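You operate a simulated robot arm through the tools that you are given. There is no shell and no other tool.

You run a simulated two-armed robot. Do the job below in one go: nothing can be reset, and whatever is moved stays where it is left.

Task
Tilt the small board to 20 and rule a line at mark D.
Fine: purple pencil; one line, 8 cm or more, drawn at that tilt; leave board and rule so, the yellow knob loose; put the pencil back. Set down upright: what you pick out.

It is judged by the outcome, as a careful person would: the job done as asked, and still so three seconds after it is handed in. It fails if anything else is knocked over, pushed out of place, dropped, spilled or broken.

Robot
Two 7-joint arms with fingered hands on one trunk that stands fixed in place. Base frame: the origin is at the foot of the trunk, x ahead of it, y to its left, z up; the work surface is at about z = 0.79. Lengths are in m, angles in degrees, forces in N, time in s.
The left shoulder is at [0.094, 0.128, 1.11], the right one opposite. Payload 5 kg a hand.
The TCP of each hand is the grasp point between the finger pads, 0.037 m short of the fingertips. In the tool frame z runs along the fingers and y along their closing line. The gripper opens to 0.124 m. The gripper's body begins 0.043 m behind the TCP. The gripper is a hand of 3 fingers: y runs from the thumb to the fingers, the wrist lies at [-0.021, -0.116, -0.203] in the tool frame, and closing takes about 1.5 s.
Orientation is told as [roll, pitch, yaw] about the base's x, y, z axes, in that order, counted from this pose: with the fingers straight down and the wrist toward the robot, the tool's x, y and z point along [0, 1, 0], [1, 0, 0] and [0, 0, -1] of the base frame.

Tools
- The arms move only by the tool nudge_tool. It takes "left_moves", "right_moves" or both (then of equal length, played together; a hand with none holds still); each is a list of rows, each an object (a shift or turn left out is 0, a gripper value left out holds the last) with "slide": the shift along the tool's x, y, z in m, a list of three; "rotation": the turn, a rotation vector about the tool's x, y, z in degrees, a list of three; "jaw": the gripper command, from -1 (shut) to 1 (fully open), values between in proportion. In form: [{"slide": [dx, dy, dz], "rotation": [wx, wy, wz], "jaw": jaw}, ...]. A call has 1 to 20 rows; each row shifts and turns the commanded pose from where the row before left it, along the tool's axes as they then stand. Rows are played at 5 a second. More than 0.05 m and 8.6 degrees between two rows, or a gripper value outside its range, and nothing of the call is played. Where a pose cannot be reached the arm comes as near as it can. A force on the tool above 40 N (or 10 N above the force at the start of the call, whichever is more), or a blocked arm, ends the call early, and 0.2 s more pass. Each finger travels about 0.045 m/s and halts on what it meets, pressing with about 21 N; the grip force reading is that of the motor and also rises with nothing between the fingers. The clock runs only during rows and for 0.2 s after the last one: add rows that do not move to give the fingers time. The reply holds the time, the measured pose of the TCP, the force on the tool along the base axes, the opening and the grip force, in the units named above and with some noise, with the torque about the TCP (base axes, N m) and any sound that the robot's microphone picked up.
- Cameras (640 x 400 px; columns grow to the right, rows downward): "scene" is now at [0.2373, -0.0631, 1.2874]; the picture's right is [-0.69, -0.72, 0.00], its down [-0.32, 0.31, -0.90] and it looks along [0.65, -0.62, -0.44] (base axes); focal length 239 px, centre (320, 200). "left" rides on the left gripper at [-0.072, -0.104, -0.154] in its tool frame; the picture's right is [-0.83, -0.26, 0.49], its down [0.51, -0.72, 0.47] and it looks along [0.23, 0.64, 0.73] (tool axes); focal length 243 px, centre (320, 200). "right" rides on the right gripper at [0.072, -0.104, -0.154] in its tool frame; the picture's right is [-0.83, 0.26, -0.49], its down [-0.51, -0.72, 0.47] and it looks along [-0.23, 0.64, 0.73] (tool axes); focal length 243 px, centre (320, 200). There is no depth. A picture from a camera that has moved, and an enlarged one, comes with that camera's place and axes in the base frame and with its lens.
- camera(camera): a new picture of that camera. It takes no simulated time.
- move_column(by): slides the trunk up (or, below 0, down) by that many m; the arms and the scene camera ride with it, the base frame stays. It gives what a move gives, with no picture.
- set_grasp(shape, hand): the hand has 3 fingers and takes this shape, open, in about a second: jaw (thumb against the fingers, like two jaws); tri (thumb and two fingers); tip (a fingertip pinch); poke (one finger out to press); point (the index stretched); flat (the hand flat); cup (the hand cupped); fist (a fist). The gripper value then closes the fingers along that shape, each until it touches; the sizes above hold for jaw. It gives what a move gives, with no picture.
- head_to(pan, tilt): turns the head with the scene camera to pan (to the left, within 80 degrees either way) and tilt (down, from -29 to 69), counted from straight ahead of the robot. It gives what a move gives.
- close_up(camera, box): a new picture of the part [left, top, right, bottom] of that camera's present view, enlarged. It takes no simulated time.
- hand_in(): hands the job in; it is judged then, once.

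Places have to be worked out from the pictures, the camera data and where the tool is seen. Open the grippers and draw the arms clear of the work before you hand the job in, unless the task says otherwise.

The tools are called after "Call:" as a command line: name --argument value ..., lists and objects as JSON in quotes. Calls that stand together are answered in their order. nudge_tool: Moves the arms, as the interface text tells. Its arguments: {"type":"object","properties":{"left_moves":{"type":"array"},"right_moves":{"type":"array"}},"required":[]} The other tools are called the same way: move_column (by) slides the trunk up or down; set_grasp (shape, hand) gives the hand a shape; head_to (pan, tilt) turns the head that bears the scene camera; camera (camera) takes a picture; close_up (camera, box) takes an enlarged picture of a part of a camera's view; hand_in () hands the job in.

At the start:

```text
time_s: 0.0
left_position: [0.8576, -0.0081, 1.0818]
left_tcp_rot: [-0.1, 0.1, 0.1]
left_wrist_force: [-0.3, 0.0, -0.8]
left_ft_torque: [0.0, 0.0, 0.04]
left_width: 0.1235
left_grip_force: 0.1
left_shape: jaw
right_position: [0.4806, -0.6803, 1.1242]
right_tcp_rot: [-0.1, -0.2, 0.0]
right_wrist_force: [-0.2, -0.6, 0.2]
right_ft_torque: [0.0, -0.03, 0.0]
right_width: 0.1236
right_grip_force: 0.0
right_shape: jaw
trunk travel left (down, up): [-0.3, 0.263]
head pan, tilt: [-44.0, 26.3]
```

scene: 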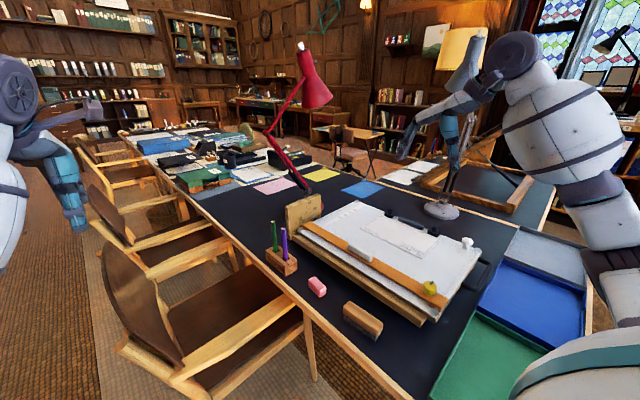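
right: 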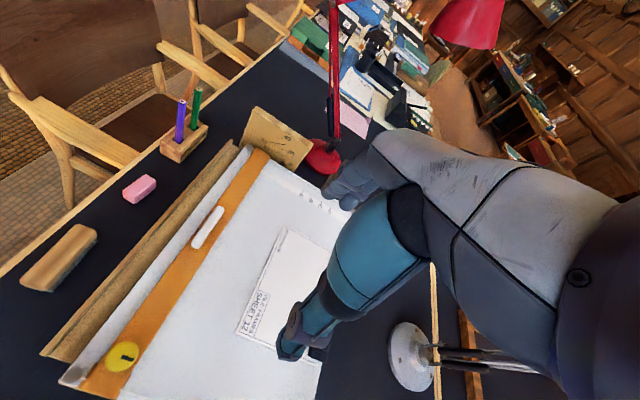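
left: 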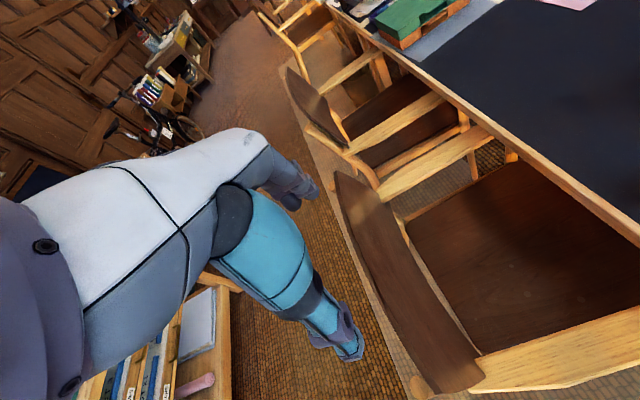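

I see a drawing board with a yellow rule/knob, a pencil holder with green and purple pencils, and several other items. I'll look closer first.

Call:
close_up --camera "scene" --box '[240, 170, 540, 340]'

Call:
close_up --camera "right" --box '[30, 70, 350, 400]'

Call:
close_up --camera "scene" --box '[380, 230, 500, 330]'

Call:
close_up --camera "scene" --box '[250, 180, 370, 280]'

```text
2.13 times, centred on (390, 255) of scene
camera zoom: at [0.2373, -0.0631, 1.2874], right [-0.69, -0.72, 0.0], down [-0.32, 0.31, -0.9], along [0.65, -0.62, -0.44], focal length 511 px, centre (171, 83)
```

zoom: 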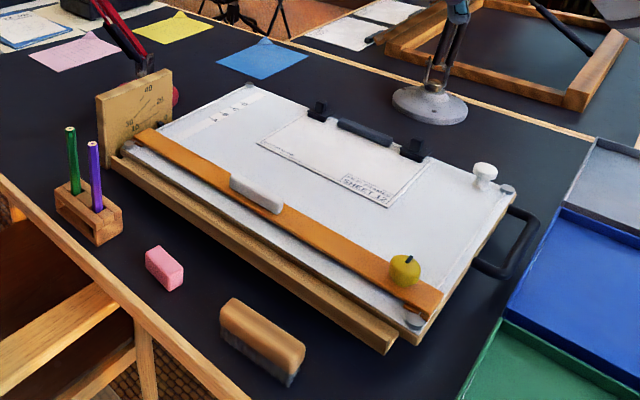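

```text
1.21 times, centred on (190, 235) of right
camera zoom: at [0.3774, -0.6075, 1.2772], right [0.26, -0.83, 0.49], down [-0.72, -0.51, -0.47], along [0.64, -0.23, -0.73], focal length 294 px, centre (478, 158)
```

zoom: 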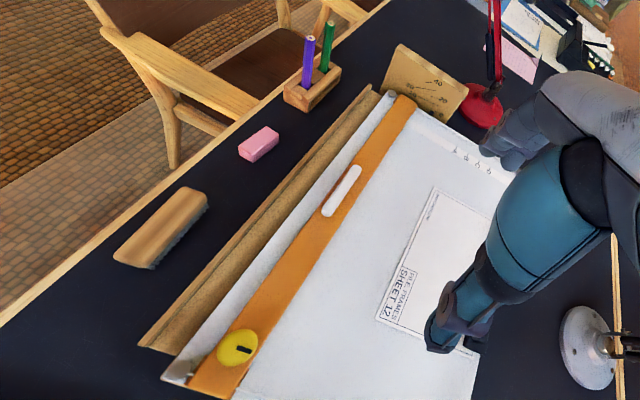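

```text
4.00 times, centred on (440, 280) of scene
camera zoom: at [0.2373, -0.0631, 1.2874], right [-0.69, -0.72, 0.0], down [-0.32, 0.31, -0.9], along [0.65, -0.62, -0.44], focal length 958 px, centre (-160, -120)
```

zoom: 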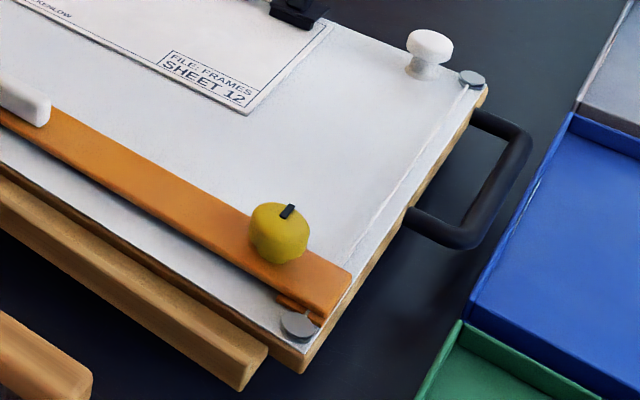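

```text
4.00 times, centred on (310, 230) of scene
camera zoom: at [0.2373, -0.0631, 1.2874], right [-0.69, -0.72, 0.0], down [-0.32, 0.31, -0.9], along [0.65, -0.62, -0.44], focal length 958 px, centre (360, 80)
```

zoom: 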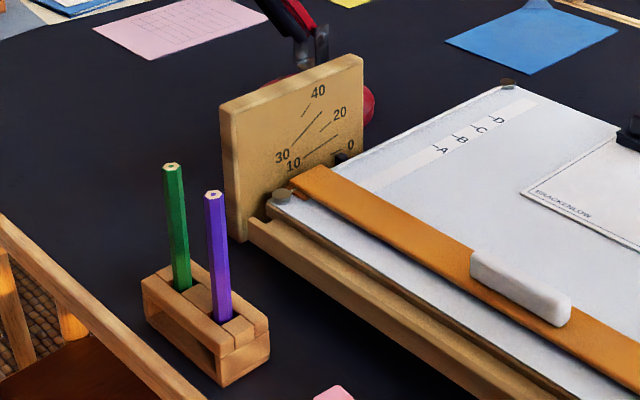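

The purple pencil top triangulates to about (0.741, -0.399, 0.90), with the board lying between x≈0.33 and 0.75 to the robot's right. I'll turn the head to centre on the board and raise my understanding of the knobs and scale.

Call:
head_to --pan -52 --tilt 42

Call:
camera --camera "scene"

```text
time_s: 0.8
left_position: [0.8578, -0.0072, 1.0837]
left_tcp_rot: [-0.1, 0.0, 0.1]
left_wrist_force: [0.4, 0.0, 0.5]
left_ft_torque: [0.01, 0.03, 0.02]
left_width: 0.1235
left_grip_force: 0.0
left_shape: jaw
right_position: [0.48, -0.6805, 1.1239]
right_tcp_rot: [0.0, 0.0, 0.0]
right_wrist_force: [0.7, 0.3, 0.0]
right_ft_torque: [0.03, -0.02, -0.02]
right_width: 0.1237
right_grip_force: 0.1
right_shape: jaw
trunk travel left (down, up): [-0.3, 0.263]
head pan, tilt: [-52.0, 42.0]
```

```text
taken
camera scene: at [0.2228, -0.0653, 1.2633], right [-0.79, -0.62, 0.0], down [-0.41, 0.53, -0.74], along [0.46, -0.59, -0.67], focal length 239 px, centre (320, 200)
```

scene: 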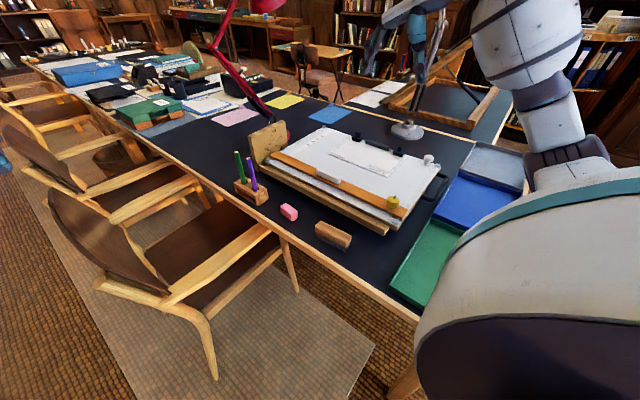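

The board is fully in view. I'll enlarge it in several pieces.

Call:
close_up --camera "scene" --box '[225, 115, 325, 210]'

Call:
close_up --camera "scene" --box '[310, 115, 460, 250]'

Call:
close_up --camera "right" --box '[220, 90, 370, 210]'

Call:
close_up --camera "right" --box '[60, 270, 260, 400]'

```text
4.21 times, centred on (275, 162) of scene
camera zoom: at [0.2228, -0.0653, 1.2633], right [-0.79, -0.62, 0.0], down [-0.41, 0.53, -0.74], along [0.46, -0.59, -0.67], focal length 1008 px, centre (510, 358)
```

zoom: 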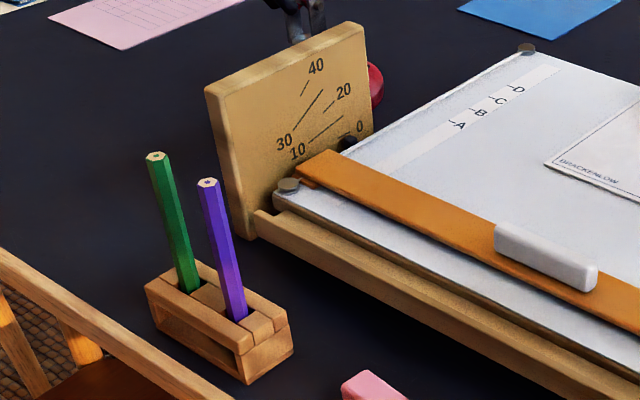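

```text
2.96 times, centred on (385, 182) of scene
camera zoom: at [0.2228, -0.0653, 1.2633], right [-0.79, -0.62, 0.0], down [-0.41, 0.53, -0.74], along [0.46, -0.59, -0.67], focal length 710 px, centre (127, 252)
```

zoom: 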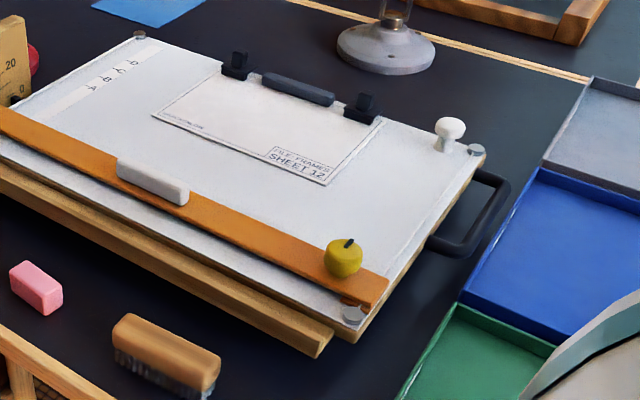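

```text
3.33 times, centred on (295, 150) of right
camera zoom: at [0.3774, -0.6075, 1.2772], right [0.26, -0.83, 0.49], down [-0.72, -0.51, -0.47], along [0.64, -0.23, -0.73], focal length 809 px, centre (403, 367)
```

zoom: 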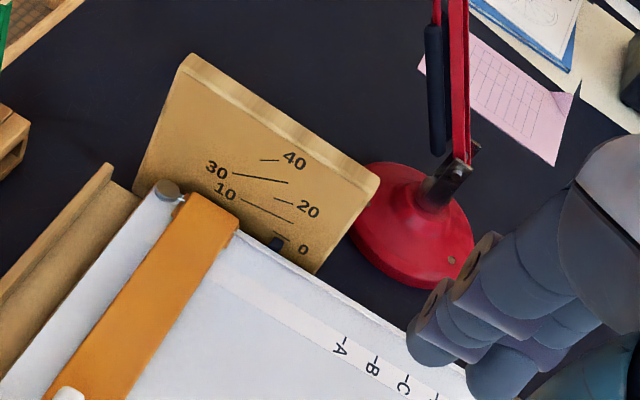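

```text
3.08 times, centred on (160, 335) of right
camera zoom: at [0.3774, -0.6075, 1.2772], right [0.26, -0.83, 0.49], down [-0.72, -0.51, -0.47], along [0.64, -0.23, -0.73], focal length 746 px, centre (812, -215)
```

zoom: 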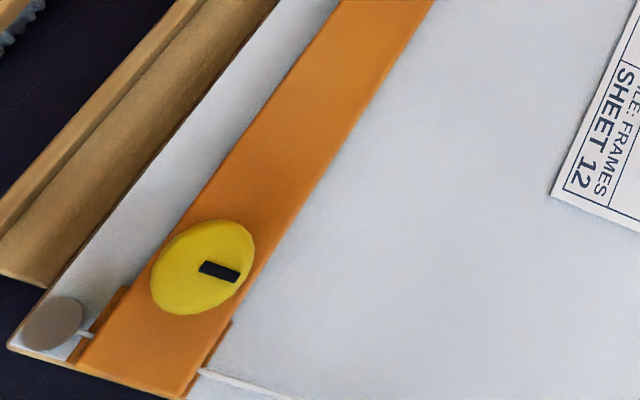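

Estimates so far: board x 0.32–0.81, y −0.51 to −0.85; yellow knob top (0.366, −0.571, 0.83); mark D tick near y≈−0.771. I'll zoom in on the clip bar, white knob, right-edge handle, and yellow knob.

Call:
close_up --camera "scene" --box '[380, 140, 460, 220]'

Call:
close_up --camera "scene" --box '[320, 120, 420, 190]'

Call:
close_up --camera "right" --box '[200, 180, 400, 400]'

Call:
close_up --camera "scene" --box '[250, 110, 300, 160]'

Call:
close_up --camera "scene" --box '[170, 70, 330, 150]'

```text
5.00 times, centred on (420, 180) of scene
camera zoom: at [0.2228, -0.0653, 1.2633], right [-0.79, -0.62, 0.0], down [-0.41, 0.53, -0.74], along [0.46, -0.59, -0.67], focal length 1197 px, centre (-180, 300)
```

zoom: 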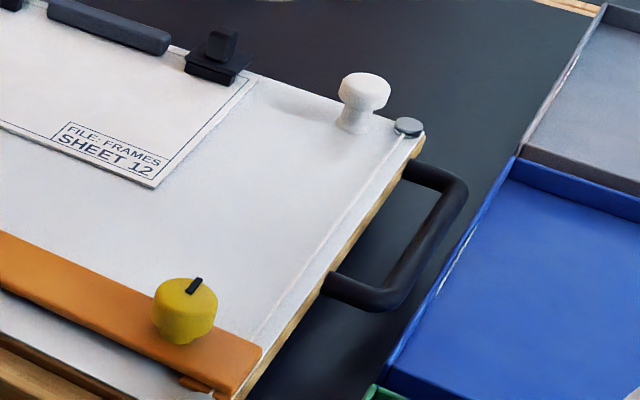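

```text
5.71 times, centred on (370, 155) of scene
camera zoom: at [0.2228, -0.0653, 1.2633], right [-0.79, -0.62, 0.0], down [-0.41, 0.53, -0.74], along [0.46, -0.59, -0.67], focal length 1368 px, centre (34, 457)
```

zoom: 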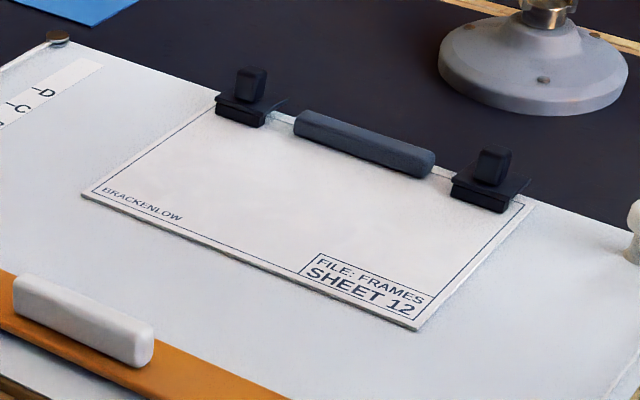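

```text
1.82 times, centred on (300, 290) of right
camera zoom: at [0.3774, -0.6075, 1.2772], right [0.26, -0.83, 0.49], down [-0.72, -0.51, -0.47], along [0.64, -0.23, -0.73], focal length 441 px, centre (356, 36)
```

zoom: 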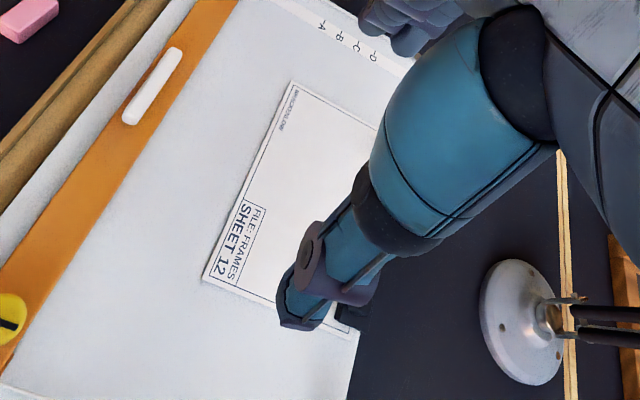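

```text
8.00 times, centred on (275, 135) of scene
camera zoom: at [0.2228, -0.0653, 1.2633], right [-0.79, -0.62, 0.0], down [-0.41, 0.53, -0.74], along [0.46, -0.59, -0.67], focal length 1916 px, centre (680, 720)
```

zoom: 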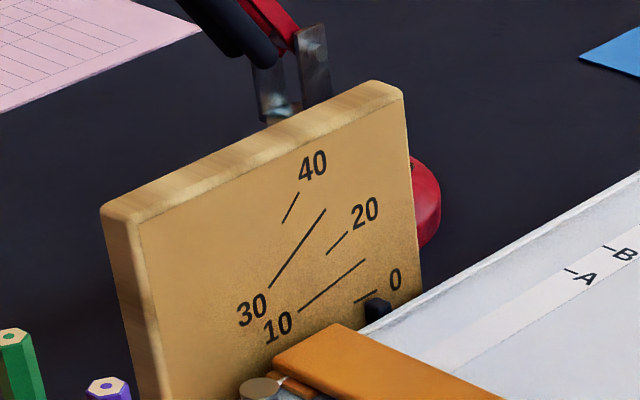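

```text
4.00 times, centred on (250, 110) of scene
camera zoom: at [0.2228, -0.0653, 1.2633], right [-0.79, -0.62, 0.0], down [-0.41, 0.53, -0.74], along [0.46, -0.59, -0.67], focal length 958 px, centre (600, 560)
```

zoom: 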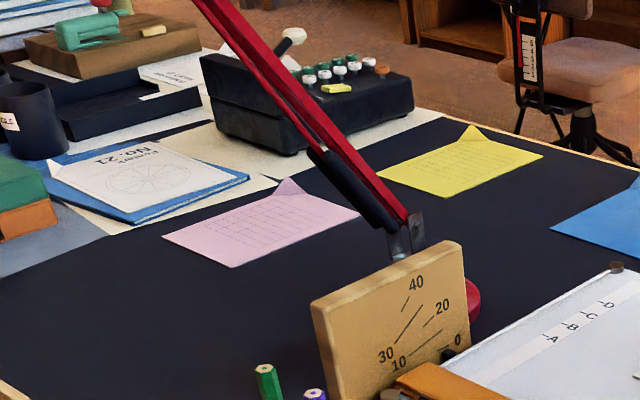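

The scale plate reads 0 now, the pencil tops show blunt ends (tips down in the holder), and the board has a D-handle on its right edge. I'll turn the right hand to yaw about −90 (wrist toward the robot) while it's high and clear.

Call:
nudge_tool --right_moves '[{"rotation": [0, 0, 8.5]}, {"rotation": [0, 0, 8.5]}, {"rotation": [0, 0, 8.5]}, {"rotation": [0, 0, 8.5]}, {"rotation": [0, 0, 8.5]}, {"rotation": [0, 0, 8.5]}, {"rotation": [0, 0, 8.5]}, {"rotation": [0, 0, 8.5]}, {"rotation": [0, 0, 8.5]}, {"rotation": [0, 0, 8.5]}, {"rotation": [0, 0, 5]}, {}]'

Call:
camera --camera "right"

Call:
camera --camera "scene"

```text
time_s: 3.4
left_position: [0.856, -0.0073, 1.0835]
left_tcp_rot: [0.0, 0.0, 0.1]
left_wrist_force: [0.3, 0.4, 1.2]
left_ft_torque: [0.0, -0.03, -0.03]
left_width: 0.1237
left_grip_force: 0.2
left_shape: jaw
right_position: [0.4671, -0.7054, 1.1129]
right_tcp_rot: [4.2, 0.1, -89.7]
right_wrist_force: [1.9, 0.0, -3.6]
right_ft_torque: [-0.09, 0.04, -0.03]
right_width: 0.1241
right_grip_force: 0.0
right_shape: jaw
right hand out of reach, approached as far as the arm can: row 10, 11
trunk travel left (down, up): [-0.3, 0.263]
head pan, tilt: [-52.0, 42.0]
```

```text
taken
camera right: at [0.5288, -0.6011, 1.2719], right [-0.86, -0.27, 0.43], down [-0.47, 0.72, -0.51], along [-0.17, -0.64, -0.75], focal length 243 px, centre (320, 200)
```

right: 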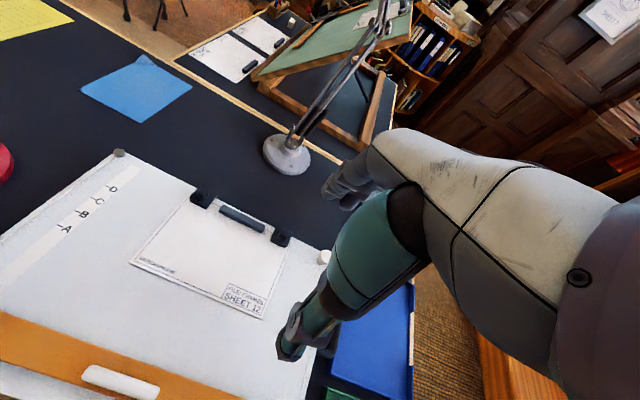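

```text
taken
camera scene: at [0.221, -0.0647, 1.2636], right [-0.79, -0.62, 0.0], down [-0.41, 0.53, -0.74], along [0.46, -0.59, -0.67], focal length 239 px, centre (320, 200)
```

scene: 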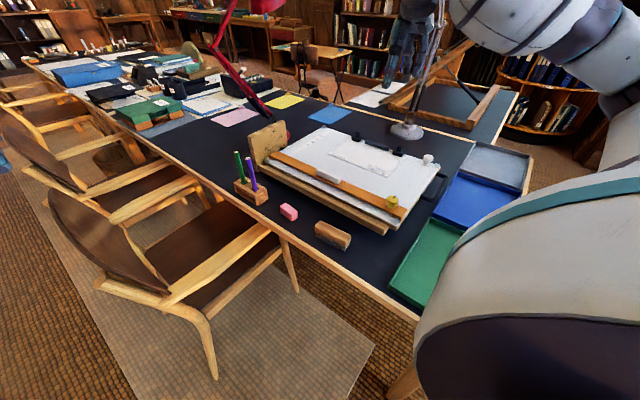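

Yaw −90 is just out of reach at that height, and I note a second larger board in the background (so this is the "small board"). I'll back off to yaw −60 and bring the right hand above the yellow knob at (0.366, −0.571).

Call:
nudge_tool --right_moves '[{"rotation": [0, 0, -7.5]}, {"rotation": [0, 0, -7.5]}, {"rotation": [0, 0, -7.5]}, {"rotation": [0, 0, -7.5]}, {}, {"slide": [-0.0074, -0.0252, 0.025]}, {"slide": [-0.0074, -0.0252, 0.025]}, {"slide": [-0.0074, -0.0252, 0.025]}, {"slide": [-0.0074, -0.0252, 0.025]}, {"slide": [-0.0074, -0.0252, 0.025]}, {"slide": [-0.0074, -0.0252, 0.025]}, {}]'

Call:
head_to --pan -60 --tilt 40

Call:
camera --camera "scene"

Call:
camera --camera "right"

```text
time_s: 6.0
left_position: [0.8581, -0.0074, 1.0822]
left_tcp_rot: [0.0, 0.0, 0.0]
left_wrist_force: [0.2, -0.4, 0.0]
left_ft_torque: [0.01, 0.02, -0.04]
left_width: 0.1236
left_grip_force: 0.1
left_shape: jaw
right_position: [0.3565, -0.6017, 0.9386]
right_tcp_rot: [0.0, 0.3, -60.0]
right_wrist_force: [0.5, 0.0, -0.2]
right_ft_torque: [0.02, 0.01, 0.0]
right_width: 0.1238
right_grip_force: 0.0
right_shape: jaw
right hand out of reach, approached as far as the arm can: row 11
trunk travel left (down, up): [-0.3, 0.263]
head pan, tilt: [-52.0, 42.0]
```

```text
time_s: 6.7
left_position: [0.8576, -0.0085, 1.0835]
left_tcp_rot: [0.0, 0.1, 0.0]
left_wrist_force: [0.9, 0.4, 0.2]
left_ft_torque: [-0.02, 0.03, 0.0]
left_width: 0.1238
left_grip_force: 0.0
left_shape: jaw
right_position: [0.3567, -0.6014, 0.9391]
right_tcp_rot: [0.1, 0.2, -60.1]
right_wrist_force: [-0.5, 0.7, -0.4]
right_ft_torque: [-0.02, 0.02, -0.03]
right_width: 0.1239
right_grip_force: 0.1
right_shape: jaw
trunk travel left (down, up): [-0.3, 0.263]
head pan, tilt: [-60.0, 40.0]
```

```text
taken
camera scene: at [0.2138, -0.073, 1.2662], right [-0.87, -0.5, 0.0], down [-0.32, 0.56, -0.77], along [0.38, -0.66, -0.64], focal length 239 px, centre (320, 200)
```

scene: 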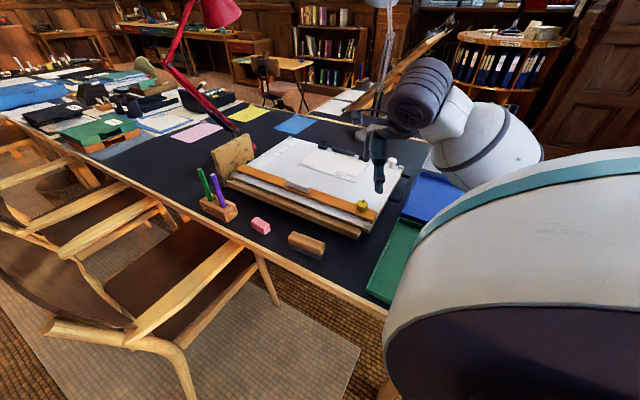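

```text
taken
camera right: at [0.3689, -0.4765, 1.0936], right [-0.59, -0.64, 0.49], down [-0.8, 0.37, -0.47], along [0.12, -0.67, -0.73], focal length 243 px, centre (320, 200)
```

right: 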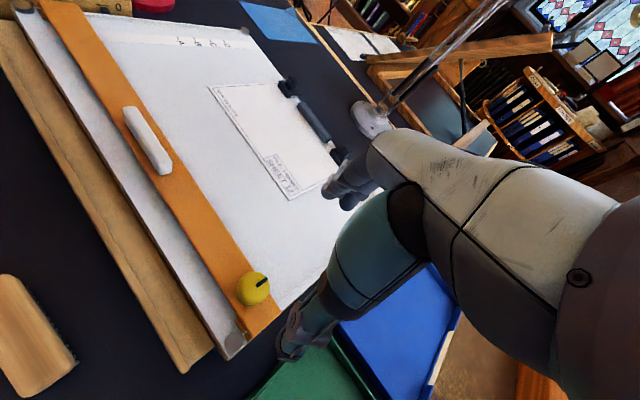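

The hand is at its inner reach limit there with yaw −60. Raising the trunk should give better near reach and a better overhead view, so I'll raise it 0.2 m.

Call:
move_column --by 0.2

Call:
head_to --pan -58 --tilt 48

Call:
camera --camera "scene"

Call:
camera --camera "right"

```text
time_s: 8.8
left_position: [0.8583, -0.0084, 1.2802]
left_tcp_rot: [-0.1, 0.1, 0.0]
left_wrist_force: [-0.2, 0.1, -0.8]
left_ft_torque: [-0.02, -0.05, -0.02]
left_width: 0.1237
left_grip_force: 0.1
left_shape: jaw
right_position: [0.3569, -0.6018, 1.1377]
right_tcp_rot: [0.0, 0.0, -60.0]
right_wrist_force: [-0.3, 0.5, -0.5]
right_ft_torque: [-0.02, 0.04, 0.0]
right_width: 0.1238
right_grip_force: 0.1
right_shape: jaw
trunk travel left (down, up): [-0.5, 0.063]
head pan, tilt: [-60.0, 40.0]
```

```text
time_s: 9.5
left_position: [0.8567, -0.0083, 1.2826]
left_tcp_rot: [0.0, 0.0, 0.0]
left_wrist_force: [0.4, 0.3, -0.2]
left_ft_torque: [-0.05, 0.02, -0.01]
left_width: 0.1235
left_grip_force: 0.0
left_shape: jaw
right_position: [0.3565, -0.6009, 1.139]
right_tcp_rot: [0.1, 0.1, -60.1]
right_wrist_force: [0.0, -0.7, -1.1]
right_ft_torque: [-0.01, 0.0, 0.02]
right_width: 0.1238
right_grip_force: 0.1
right_shape: jaw
trunk travel left (down, up): [-0.5, 0.063]
head pan, tilt: [-58.0, 48.0]
```

```text
taken
camera scene: at [0.1409, -0.0663, 1.4747], right [-0.85, -0.53, 0.0], down [-0.39, 0.63, -0.67], along [0.35, -0.57, -0.74], focal length 239 px, centre (320, 200)
```

scene: 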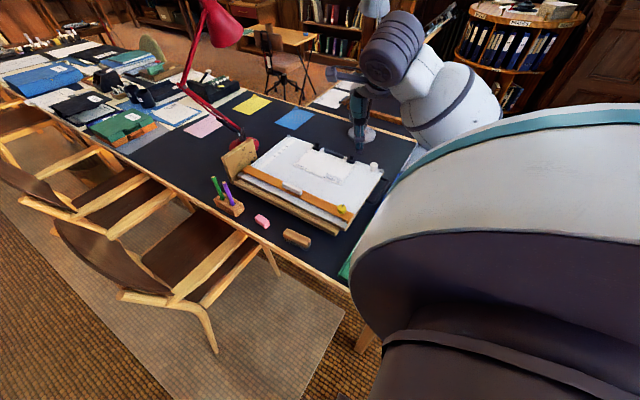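

```text
taken
camera right: at [0.3689, -0.4751, 1.2928], right [-0.59, -0.64, 0.49], down [-0.8, 0.37, -0.47], along [0.12, -0.67, -0.73], focal length 243 px, centre (320, 200)
```

right: 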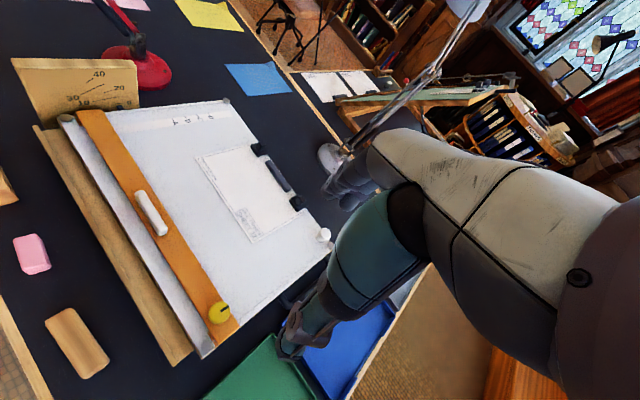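

Now I'll check that the pose is free here, and step toward the knob column with a slow descent.

Call:
nudge_tool --right_moves '[{}, {}, {"slide": [0, 0, 0.05]}, {}]'

```text
time_s: 10.5
left_position: [0.8582, -0.007, 1.2827]
left_tcp_rot: [-0.1, 0.1, 0.1]
left_wrist_force: [1.7, 0.3, 0.7]
left_ft_torque: [0.0, 0.04, 0.01]
left_width: 0.1236
left_grip_force: 0.0
left_shape: jaw
right_position: [0.3558, -0.6015, 1.0896]
right_tcp_rot: [0.1, 0.0, -60.1]
right_wrist_force: [-0.1, 0.6, -0.2]
right_ft_torque: [-0.01, 0.0, -0.02]
right_width: 0.1237
right_grip_force: 0.0
right_shape: jaw
trunk travel left (down, up): [-0.5, 0.063]
head pan, tilt: [-58.0, 48.0]
```

Commanded pose follows the real one. I'll move over the knob and down to z≈0.93 with the jaw partly closed, then look.

Call:
nudge_tool --right_moves '[{"slide": [0.012, -0.0105, 0.04], "jaw": 0.3}, {"slide": [0.0117, -0.0105, 0.04]}, {"slide": [0, 0, 0.04]}, {"slide": [0, 0, 0.04]}, {}, {}]'

Call:
camera --camera "right"

Call:
camera --camera "scene"

```text
time_s: 11.9
left_position: [0.8574, -0.0072, 1.2826]
left_tcp_rot: [0.0, 0.0, 0.1]
left_wrist_force: [-0.1, 1.2, -0.7]
left_ft_torque: [-0.02, -0.01, 0.01]
left_width: 0.1237
left_grip_force: 0.1
left_shape: jaw
right_position: [0.3663, -0.5723, 0.9284]
right_tcp_rot: [0.2, 0.0, -60.0]
right_wrist_force: [0.6, 0.0, 0.8]
right_ft_torque: [-0.02, -0.01, -0.04]
right_width: 0.0812
right_grip_force: 0.1
right_shape: jaw
trunk travel left (down, up): [-0.5, 0.063]
head pan, tilt: [-58.0, 48.0]
```

```text
taken
camera right: at [0.3783, -0.4454, 1.0827], right [-0.59, -0.64, 0.49], down [-0.8, 0.37, -0.47], along [0.12, -0.67, -0.73], focal length 243 px, centre (320, 200)
```

right: 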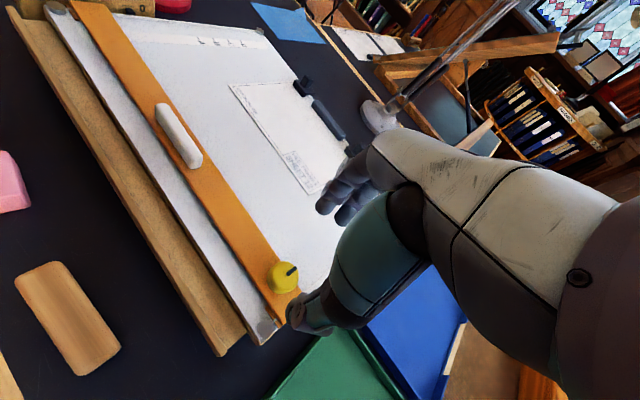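

```text
taken
camera scene: at [0.1404, -0.0662, 1.4748], right [-0.85, -0.53, 0.0], down [-0.39, 0.63, -0.67], along [0.35, -0.57, -0.74], focal length 239 px, centre (320, 200)
```

scene: 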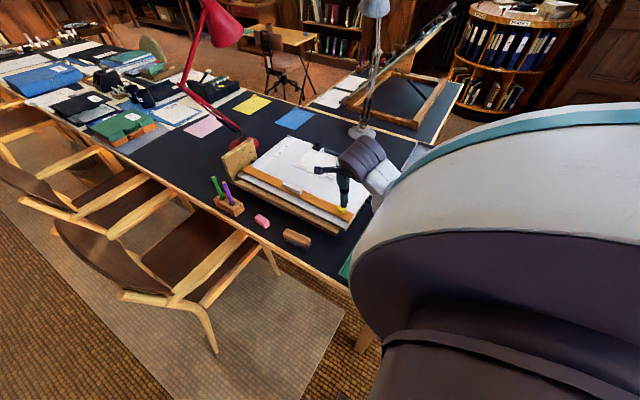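

The hand is centred over the yellow knob. I'll lower to z≈0.862 (fingertips about 0.825) and look closely before closing.

Call:
nudge_tool --right_moves '[{"slide": [0, 0, 0.033]}, {"slide": [0, 0, 0.033]}, {}]'

Call:
close_up --camera "right" --box '[200, 170, 400, 360]'

Call:
close_up --camera "scene" --box '[290, 120, 410, 240]'

```text
time_s: 12.7
left_position: [0.8587, -0.0081, 1.2825]
left_tcp_rot: [0.0, -0.1, 0.1]
left_wrist_force: [0.4, 0.6, 0.0]
left_ft_torque: [-0.01, -0.02, 0.04]
left_width: 0.1237
left_grip_force: 0.0
left_shape: jaw
right_position: [0.3648, -0.5726, 0.862]
right_tcp_rot: [0.0, 0.0, -60.0]
right_wrist_force: [0.1, 0.4, 0.4]
right_ft_torque: [0.0, 0.0, -0.03]
right_width: 0.081
right_grip_force: 0.1
right_shape: jaw
trunk travel left (down, up): [-0.5, 0.063]
head pan, tilt: [-58.0, 48.0]
```

```text
2.11 times, centred on (300, 265) of right
camera zoom: at [0.3779, -0.4463, 1.0161], right [-0.59, -0.64, 0.49], down [-0.8, 0.37, -0.47], along [0.12, -0.67, -0.73], focal length 511 px, centre (362, 63)
```

zoom: 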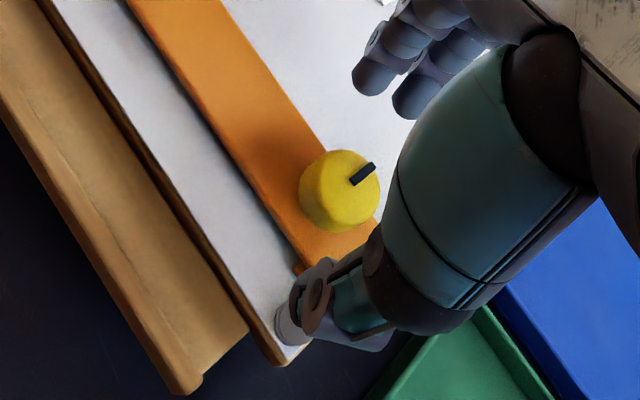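

```text
3.33 times, centred on (350, 180) of scene
camera zoom: at [0.1405, -0.0665, 1.4748], right [-0.85, -0.53, 0.0], down [-0.39, 0.63, -0.67], along [0.35, -0.57, -0.74], focal length 798 px, centre (220, 267)
```

zoom: 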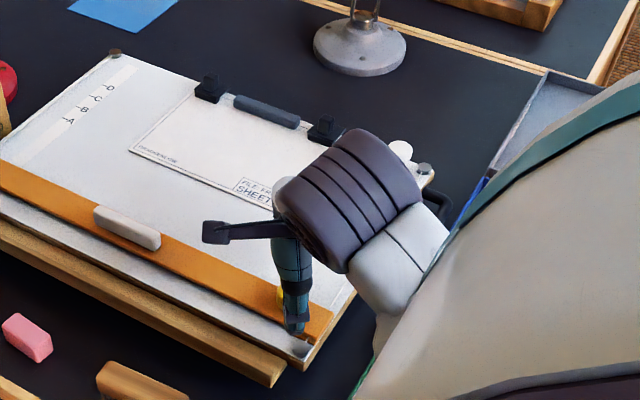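

The knob is between thumb and fingers. I'll lower 1.5 cm more slowly and check for contact.

Call:
nudge_tool --right_moves '[{"slide": [0, 0, 0.006]}, {"slide": [0, 0, 0.005]}, {"slide": [0, 0, 0.004]}, {}]'

Call:
close_up --camera "right" --box '[200, 170, 400, 360]'

```text
time_s: 13.7
left_position: [0.8584, -0.0067, 1.2834]
left_tcp_rot: [0.0, 0.0, 0.1]
left_wrist_force: [0.1, -0.3, 0.5]
left_ft_torque: [-0.03, 0.0, 0.0]
left_width: 0.1236
left_grip_force: 0.0
left_shape: jaw
right_position: [0.3668, -0.5716, 0.8475]
right_tcp_rot: [0.1, 0.1, -59.9]
right_wrist_force: [0.0, 0.2, 0.3]
right_ft_torque: [-0.01, 0.01, 0.01]
right_width: 0.0808
right_grip_force: 0.2
right_shape: jaw
trunk travel left (down, up): [-0.5, 0.063]
head pan, tilt: [-58.0, 48.0]
```

```text
2.11 times, centred on (300, 265) of right
camera zoom: at [0.3789, -0.4456, 1.0017], right [-0.59, -0.64, 0.49], down [-0.8, 0.37, -0.47], along [0.12, -0.67, -0.73], focal length 511 px, centre (362, 63)
```

zoom: 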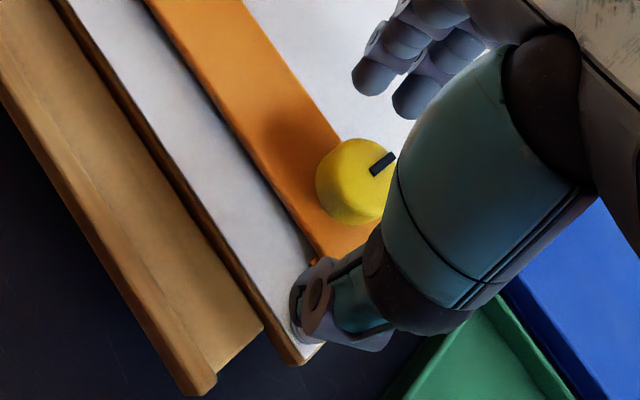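

No contact yet. I'll close on the knob.

Call:
nudge_tool --right_moves '[{"jaw": -1}, {}, {}, {}, {}, {}]'

Call:
close_up --camera "right" --box '[200, 170, 400, 360]'

```text
time_s: 15.1
left_position: [0.8584, -0.0079, 1.2831]
left_tcp_rot: [0.0, 0.0, 0.2]
left_wrist_force: [0.4, 0.0, -0.1]
left_ft_torque: [0.04, 0.0, 0.0]
left_width: 0.1236
left_grip_force: 0.1
left_shape: jaw
right_position: [0.3673, -0.5722, 0.8469]
right_tcp_rot: [0.1, -0.1, -60.0]
right_wrist_force: [0.7, 1.1, -2.0]
right_ft_torque: [0.0, 0.0, -0.02]
right_width: 0.0241
right_grip_force: 20.3
right_shape: jaw
trunk travel left (down, up): [-0.5, 0.063]
head pan, tilt: [-58.0, 48.0]
```

```text
2.11 times, centred on (300, 265) of right
camera zoom: at [0.3789, -0.4455, 1.0016], right [-0.59, -0.64, 0.49], down [-0.8, 0.37, -0.47], along [0.12, -0.67, -0.73], focal length 511 px, centre (362, 63)
```

zoom: 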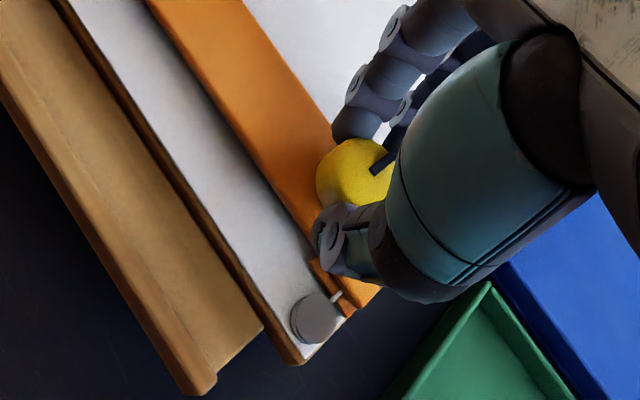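

Gripped on the knob (20 N). I'll try a small counter-clockwise turn (loosening direction) and watch the torque.

Call:
nudge_tool --right_moves '[{"rotation": [0, 0, -5]}, {"rotation": [0, 0, -5]}, {"rotation": [0, 0, -5]}, {}]'

Call:
close_up --camera "right" --box '[200, 170, 400, 360]'

```text
time_s: 16.1
left_position: [0.8579, -0.0075, 1.2835]
left_tcp_rot: [0.0, -0.1, 0.1]
left_wrist_force: [-0.4, 0.2, -1.0]
left_ft_torque: [0.03, 0.01, -0.01]
left_width: 0.1238
left_grip_force: 0.0
left_shape: jaw
right_position: [0.3666, -0.5733, 0.8486]
right_tcp_rot: [-0.1, -0.1, -44.9]
right_wrist_force: [-7.3, -4.9, -1.1]
right_ft_torque: [-0.11, 0.2, -0.27]
right_width: 0.0238
right_grip_force: 21.5
right_shape: jaw
trunk travel left (down, up): [-0.5, 0.063]
head pan, tilt: [-58.0, 48.0]
```

```text
2.11 times, centred on (300, 265) of right
camera zoom: at [0.3454, -0.4474, 1.0017], right [-0.4, -0.77, 0.49], down [-0.87, 0.15, -0.47], along [0.29, -0.62, -0.73], focal length 511 px, centre (362, 63)
```

zoom: 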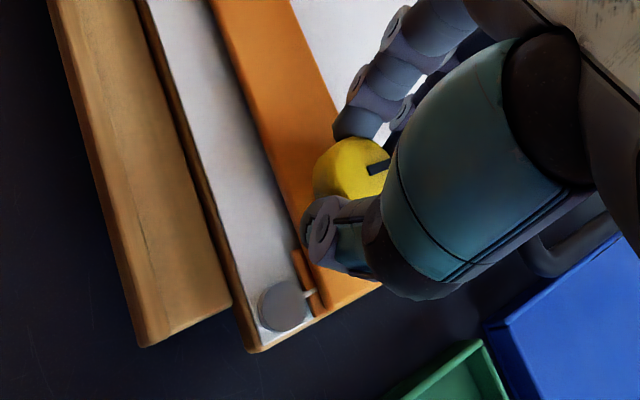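

The knob pointer stayed fixed in the world while the hand turned (fingers slid, torque −0.27), so it resists CCW. I'll turn back CW past the start and see whether the knob follows that way.

Call:
nudge_tool --right_moves '[{"rotation": [0, 0, 5]}, {"rotation": [0, 0, 5]}, {"rotation": [0, 0, 5]}, {}]'

Call:
close_up --camera "right" --box '[200, 170, 400, 360]'

```text
time_s: 17.1
left_position: [0.857, -0.0064, 1.2835]
left_tcp_rot: [0.1, 0.0, 0.1]
left_wrist_force: [-0.4, -0.2, 0.1]
left_ft_torque: [0.01, -0.06, 0.01]
left_width: 0.1239
left_grip_force: 0.1
left_shape: jaw
right_position: [0.3668, -0.5711, 0.8488]
right_tcp_rot: [0.1, 0.0, -60.0]
right_wrist_force: [-0.2, 1.4, -2.7]
right_ft_torque: [-0.05, -0.03, 0.02]
right_width: 0.0232
right_grip_force: 21.5
right_shape: jaw
trunk travel left (down, up): [-0.5, 0.063]
head pan, tilt: [-58.0, 48.0]
```

```text
2.11 times, centred on (300, 265) of right
camera zoom: at [0.3791, -0.445, 1.0022], right [-0.59, -0.64, 0.49], down [-0.8, 0.37, -0.47], along [0.12, -0.67, -0.73], focal length 511 px, centre (362, 63)
```

zoom: 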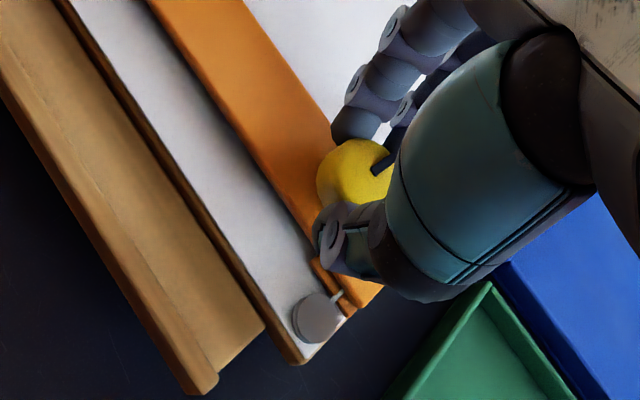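

The torque returned to zero, so that was elastic. I'll try a larger CCW turn to see whether it breaks free or hits a stop.

Call:
nudge_tool --right_moves '[{"rotation": [0, 0, -8]}, {"rotation": [0, 0, -8]}, {"rotation": [0, 0, -8]}, {"rotation": [0, 0, -8]}, {}]'

Call:
close_up --camera "right" --box '[200, 170, 400, 360]'

```text
time_s: 18.3
left_position: [0.8571, -0.0073, 1.2834]
left_tcp_rot: [0.0, 0.0, 0.1]
left_wrist_force: [0.1, -0.7, 0.8]
left_ft_torque: [-0.01, -0.02, -0.02]
left_width: 0.1238
left_grip_force: 0.0
left_shape: jaw
right_position: [0.3677, -0.5723, 0.849]
right_tcp_rot: [-0.1, 0.0, -28.0]
right_wrist_force: [-4.9, -7.3, 0.8]
right_ft_torque: [-0.19, 0.12, -0.38]
right_width: 0.0225
right_grip_force: 21.2
right_shape: jaw
trunk travel left (down, up): [-0.5, 0.063]
head pan, tilt: [-58.0, 48.0]
```

```text
2.11 times, centred on (300, 265) of right
camera zoom: at [0.3099, -0.4592, 1.0018], right [-0.16, -0.86, 0.49], down [-0.87, -0.11, -0.47], along [0.46, -0.51, -0.73], focal length 511 px, centre (362, 63)
```

zoom: 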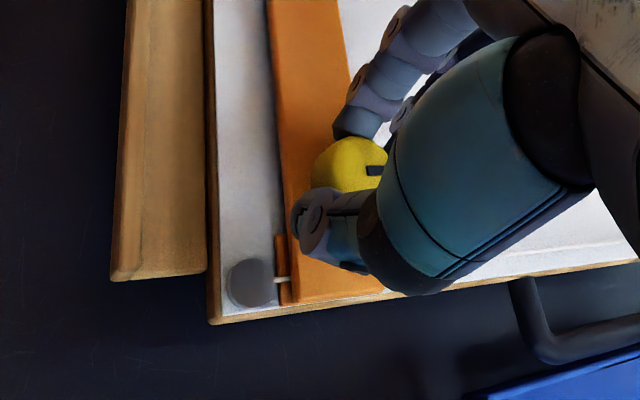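

Knob still points toward −y with −0.38 N·m resisting; CCW looks stopped. I'll go back and test the CW direction gently.

Call:
nudge_tool --right_moves '[{"rotation": [0, 0, 8]}, {"rotation": [0, 0, 8]}, {"rotation": [0, 0, 8]}, {"rotation": [0, 0, 8]}, {"rotation": [0, 0, 5]}, {"rotation": [0, 0, 5]}, {"rotation": [0, 0, 5]}, {}]'

Call:
close_up --camera "right" --box '[200, 170, 400, 360]'

```text
time_s: 20.1
left_position: [0.8573, -0.0072, 1.2826]
left_tcp_rot: [-0.1, 0.0, 0.1]
left_wrist_force: [0.8, 0.1, 0.3]
left_ft_torque: [-0.02, -0.01, 0.03]
left_width: 0.1237
left_grip_force: 0.0
left_shape: jaw
right_position: [0.3675, -0.5717, 0.8479]
right_tcp_rot: [0.1, 0.0, -75.1]
right_wrist_force: [1.9, -1.4, 3.5]
right_ft_torque: [-0.16, -0.02, -0.01]
right_width: 0.0234
right_grip_force: 20.6
right_shape: jaw
trunk travel left (down, up): [-0.5, 0.063]
head pan, tilt: [-58.0, 48.0]
```

```text
2.11 times, centred on (300, 265) of right
camera zoom: at [0.4116, -0.452, 1.0022], right [-0.74, -0.47, 0.49], down [-0.68, 0.57, -0.47], along [-0.06, -0.68, -0.73], focal length 511 px, centre (362, 63)
```

zoom: 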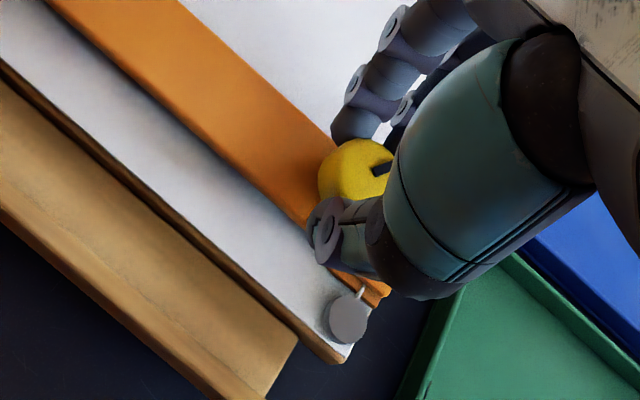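

The pointer turned with the hand in the CW direction with almost no torque, so the knob was sitting at its CCW stop. While I hold the knob, I'll test whether the rule slides: pull 1 cm toward the far edge (−y) and read the force.

Call:
nudge_tool --right_moves '[{"slide": [-0.0013, 0.0048, 0]}, {"slide": [-0.0013, 0.0048, 0]}, {}]'

Call:
close_up --camera "right" --box '[200, 170, 400, 360]'

Call:
close_up --camera "scene" --box '[210, 110, 400, 240]'

```text
time_s: 20.9
left_position: [0.8574, -0.0074, 1.2825]
left_tcp_rot: [-0.1, -0.1, 0.0]
left_wrist_force: [0.0, -0.2, -0.4]
left_ft_torque: [0.01, -0.01, -0.03]
left_width: 0.1237
left_grip_force: 0.0
left_shape: jaw
right_position: [0.3668, -0.5808, 0.8476]
right_tcp_rot: [0.1, 0.0, -75.1]
right_wrist_force: [2.1, 1.3, 1.6]
right_ft_torque: [-0.06, -0.01, -0.01]
right_width: 0.0236
right_grip_force: 20.9
right_shape: jaw
trunk travel left (down, up): [-0.5, 0.063]
head pan, tilt: [-58.0, 48.0]
```

```text
2.11 times, centred on (300, 265) of right
camera zoom: at [0.4118, -0.4619, 1.0021], right [-0.73, -0.47, 0.49], down [-0.68, 0.57, -0.47], along [-0.06, -0.68, -0.73], focal length 511 px, centre (362, 63)
```

zoom: 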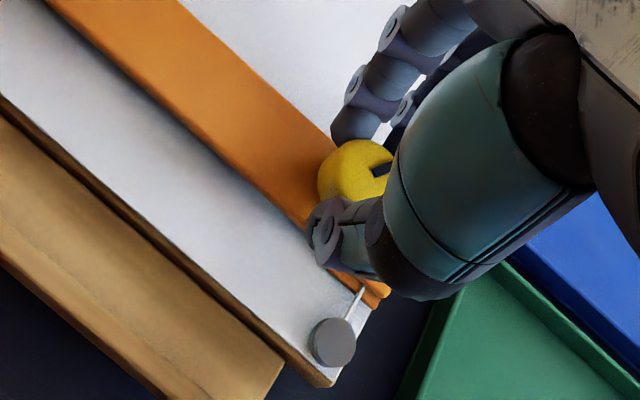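

```text
3.08 times, centred on (305, 175) of scene
camera zoom: at [0.1408, -0.0659, 1.4747], right [-0.85, -0.53, 0.0], down [-0.39, 0.63, -0.67], along [0.35, -0.57, -0.74], focal length 737 px, centre (366, 277)
```

zoom: 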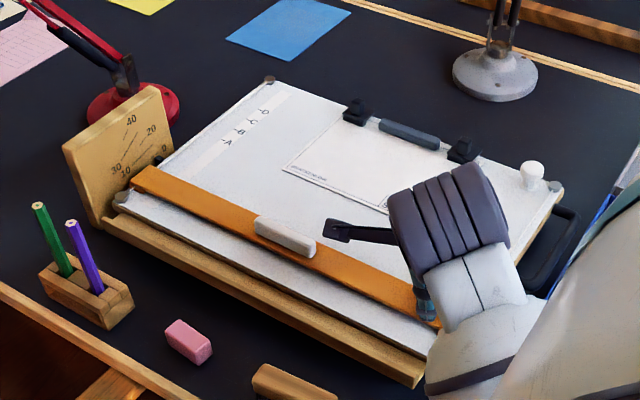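

The rule slid 1 cm with only ~1 N, so it's free in this knob position. To learn which end is "loose", I'll turn the knob back CCW to its stop and test the slide again.

Call:
nudge_tool --right_moves '[{"rotation": [0, 0, -7]}, {"rotation": [0, 0, -7]}, {"rotation": [0, 0, -7]}, {"rotation": [0, 0, -7]}, {"rotation": [0, 0, -7]}, {"rotation": [0, 0, -7]}, {}]'

Call:
close_up --camera "right" --box '[200, 170, 400, 360]'

```text
time_s: 22.5
left_position: [0.8577, -0.0081, 1.2832]
left_tcp_rot: [0.0, 0.1, 0.1]
left_wrist_force: [0.5, 0.4, -0.4]
left_ft_torque: [-0.02, 0.02, 0.0]
left_width: 0.1236
left_grip_force: 0.1
left_shape: jaw
right_position: [0.3673, -0.5813, 0.8481]
right_tcp_rot: [0.0, 0.0, -32.9]
right_wrist_force: [-1.7, -2.7, 4.1]
right_ft_torque: [-0.1, 0.03, -0.3]
right_width: 0.0236
right_grip_force: 21.2
right_shape: jaw
trunk travel left (down, up): [-0.5, 0.063]
head pan, tilt: [-58.0, 48.0]
```

```text
2.11 times, centred on (300, 265) of right
camera zoom: at [0.3203, -0.4637, 1.0019], right [-0.23, -0.84, 0.49], down [-0.88, -0.03, -0.47], along [0.41, -0.54, -0.73], focal length 511 px, centre (362, 63)
```

zoom: 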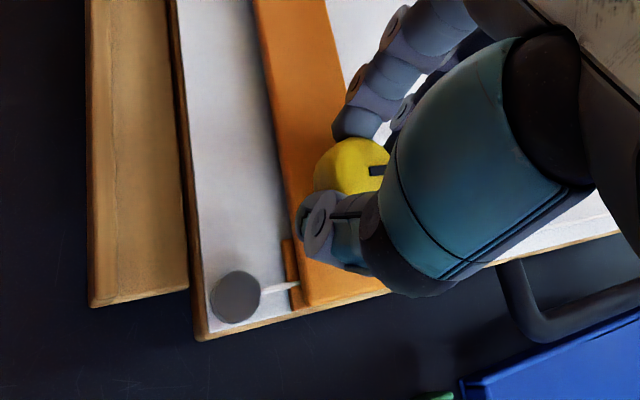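

At the CCW stop again (pointer toward −y). Now I'll test a further 6 mm slide toward −y here.

Call:
nudge_tool --right_moves '[{"slide": [-0.0025, 0.0016, 0]}, {"slide": [-0.0025, 0.0016, 0]}, {}]'

Call:
close_up --camera "right" --box '[200, 170, 400, 360]'

```text
time_s: 23.3
left_position: [0.8566, -0.0063, 1.2821]
left_tcp_rot: [0.1, 0.0, 0.1]
left_wrist_force: [-0.2, 0.1, 0.8]
left_ft_torque: [0.01, -0.01, -0.01]
left_width: 0.1236
left_grip_force: 0.0
left_shape: jaw
right_position: [0.3652, -0.587, 0.8471]
right_tcp_rot: [0.1, -0.1, -33.0]
right_wrist_force: [-2.1, 2.4, 2.5]
right_ft_torque: [0.02, 0.05, -0.21]
right_width: 0.0233
right_grip_force: 21.0
right_shape: jaw
trunk travel left (down, up): [-0.5, 0.063]
head pan, tilt: [-58.0, 48.0]
```

```text
2.11 times, centred on (300, 265) of right
camera zoom: at [0.3203, -0.4692, 1.002], right [-0.23, -0.84, 0.49], down [-0.88, -0.03, -0.47], along [0.41, -0.54, -0.73], focal length 511 px, centre (362, 63)
```

zoom: 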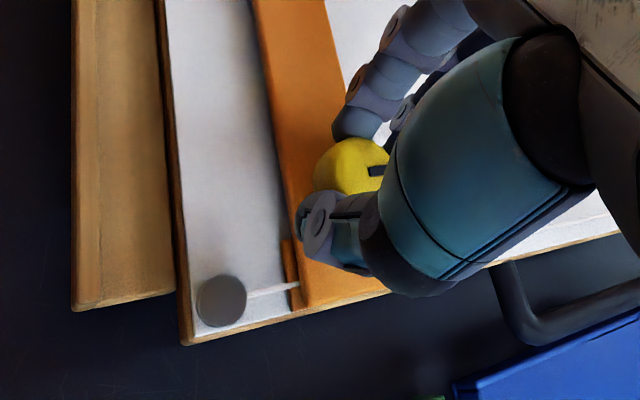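

The rule also slides freely at the CCW stop (~2 N), so the knob was loose from the start and stays loose at this CCW stop. Still holding it there, I'll slide the rule further toward D by 10 cm and check that its left end follows in parallel.

Call:
nudge_tool --right_moves '[{"slide": [-0.01258, 0.00817, 0]}, {"slide": [-0.01258, 0.00817, 0]}, {"slide": [-0.01258, 0.00817, 0]}, {"slide": [-0.01258, 0.00817, 0]}, {"slide": [-0.01258, 0.00817, 0]}, {"slide": [-0.01258, 0.00817, 0]}, {"slide": [-0.00839, 0.00545, 0]}, {}]'

Call:
camera --camera "right"

Call:
close_up --camera "scene" --box '[210, 110, 400, 240]'

```text
time_s: 25.1
left_position: [0.8584, -0.0073, 1.2828]
left_tcp_rot: [0.0, -0.1, 0.1]
left_wrist_force: [0.1, 0.4, 0.2]
left_ft_torque: [-0.03, -0.05, -0.01]
left_width: 0.1237
left_grip_force: 0.0
left_shape: jaw
right_position: [0.3658, -0.6877, 0.8479]
right_tcp_rot: [0.0, -0.1, -33.0]
right_wrist_force: [1.0, 0.0, 0.5]
right_ft_torque: [-0.05, -0.09, -0.2]
right_width: 0.0233
right_grip_force: 20.9
right_shape: jaw
trunk travel left (down, up): [-0.5, 0.063]
head pan, tilt: [-58.0, 48.0]
```

```text
taken
camera right: at [0.3203, -0.5703, 1.0022], right [-0.23, -0.84, 0.49], down [-0.88, -0.03, -0.47], along [0.41, -0.54, -0.73], focal length 243 px, centre (320, 200)
```

right: 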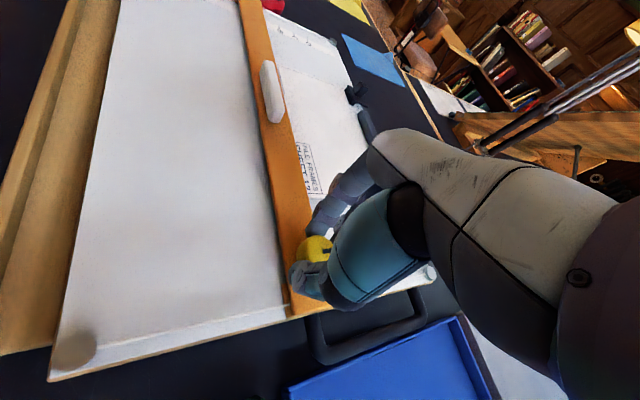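

```text
3.08 times, centred on (305, 175) of scene
camera zoom: at [0.1408, -0.0663, 1.4747], right [-0.85, -0.53, 0.0], down [-0.39, 0.63, -0.67], along [0.35, -0.57, -0.74], focal length 737 px, centre (366, 277)
```

zoom: 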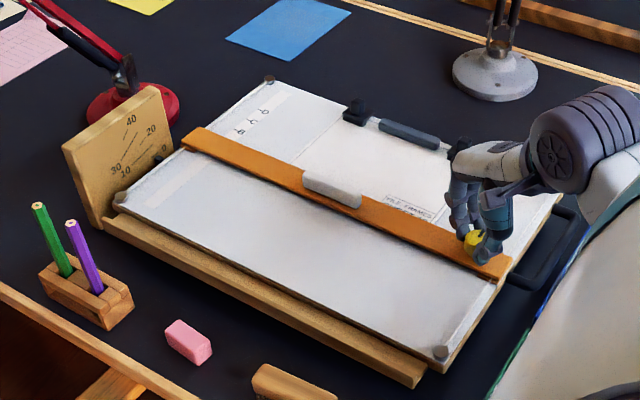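

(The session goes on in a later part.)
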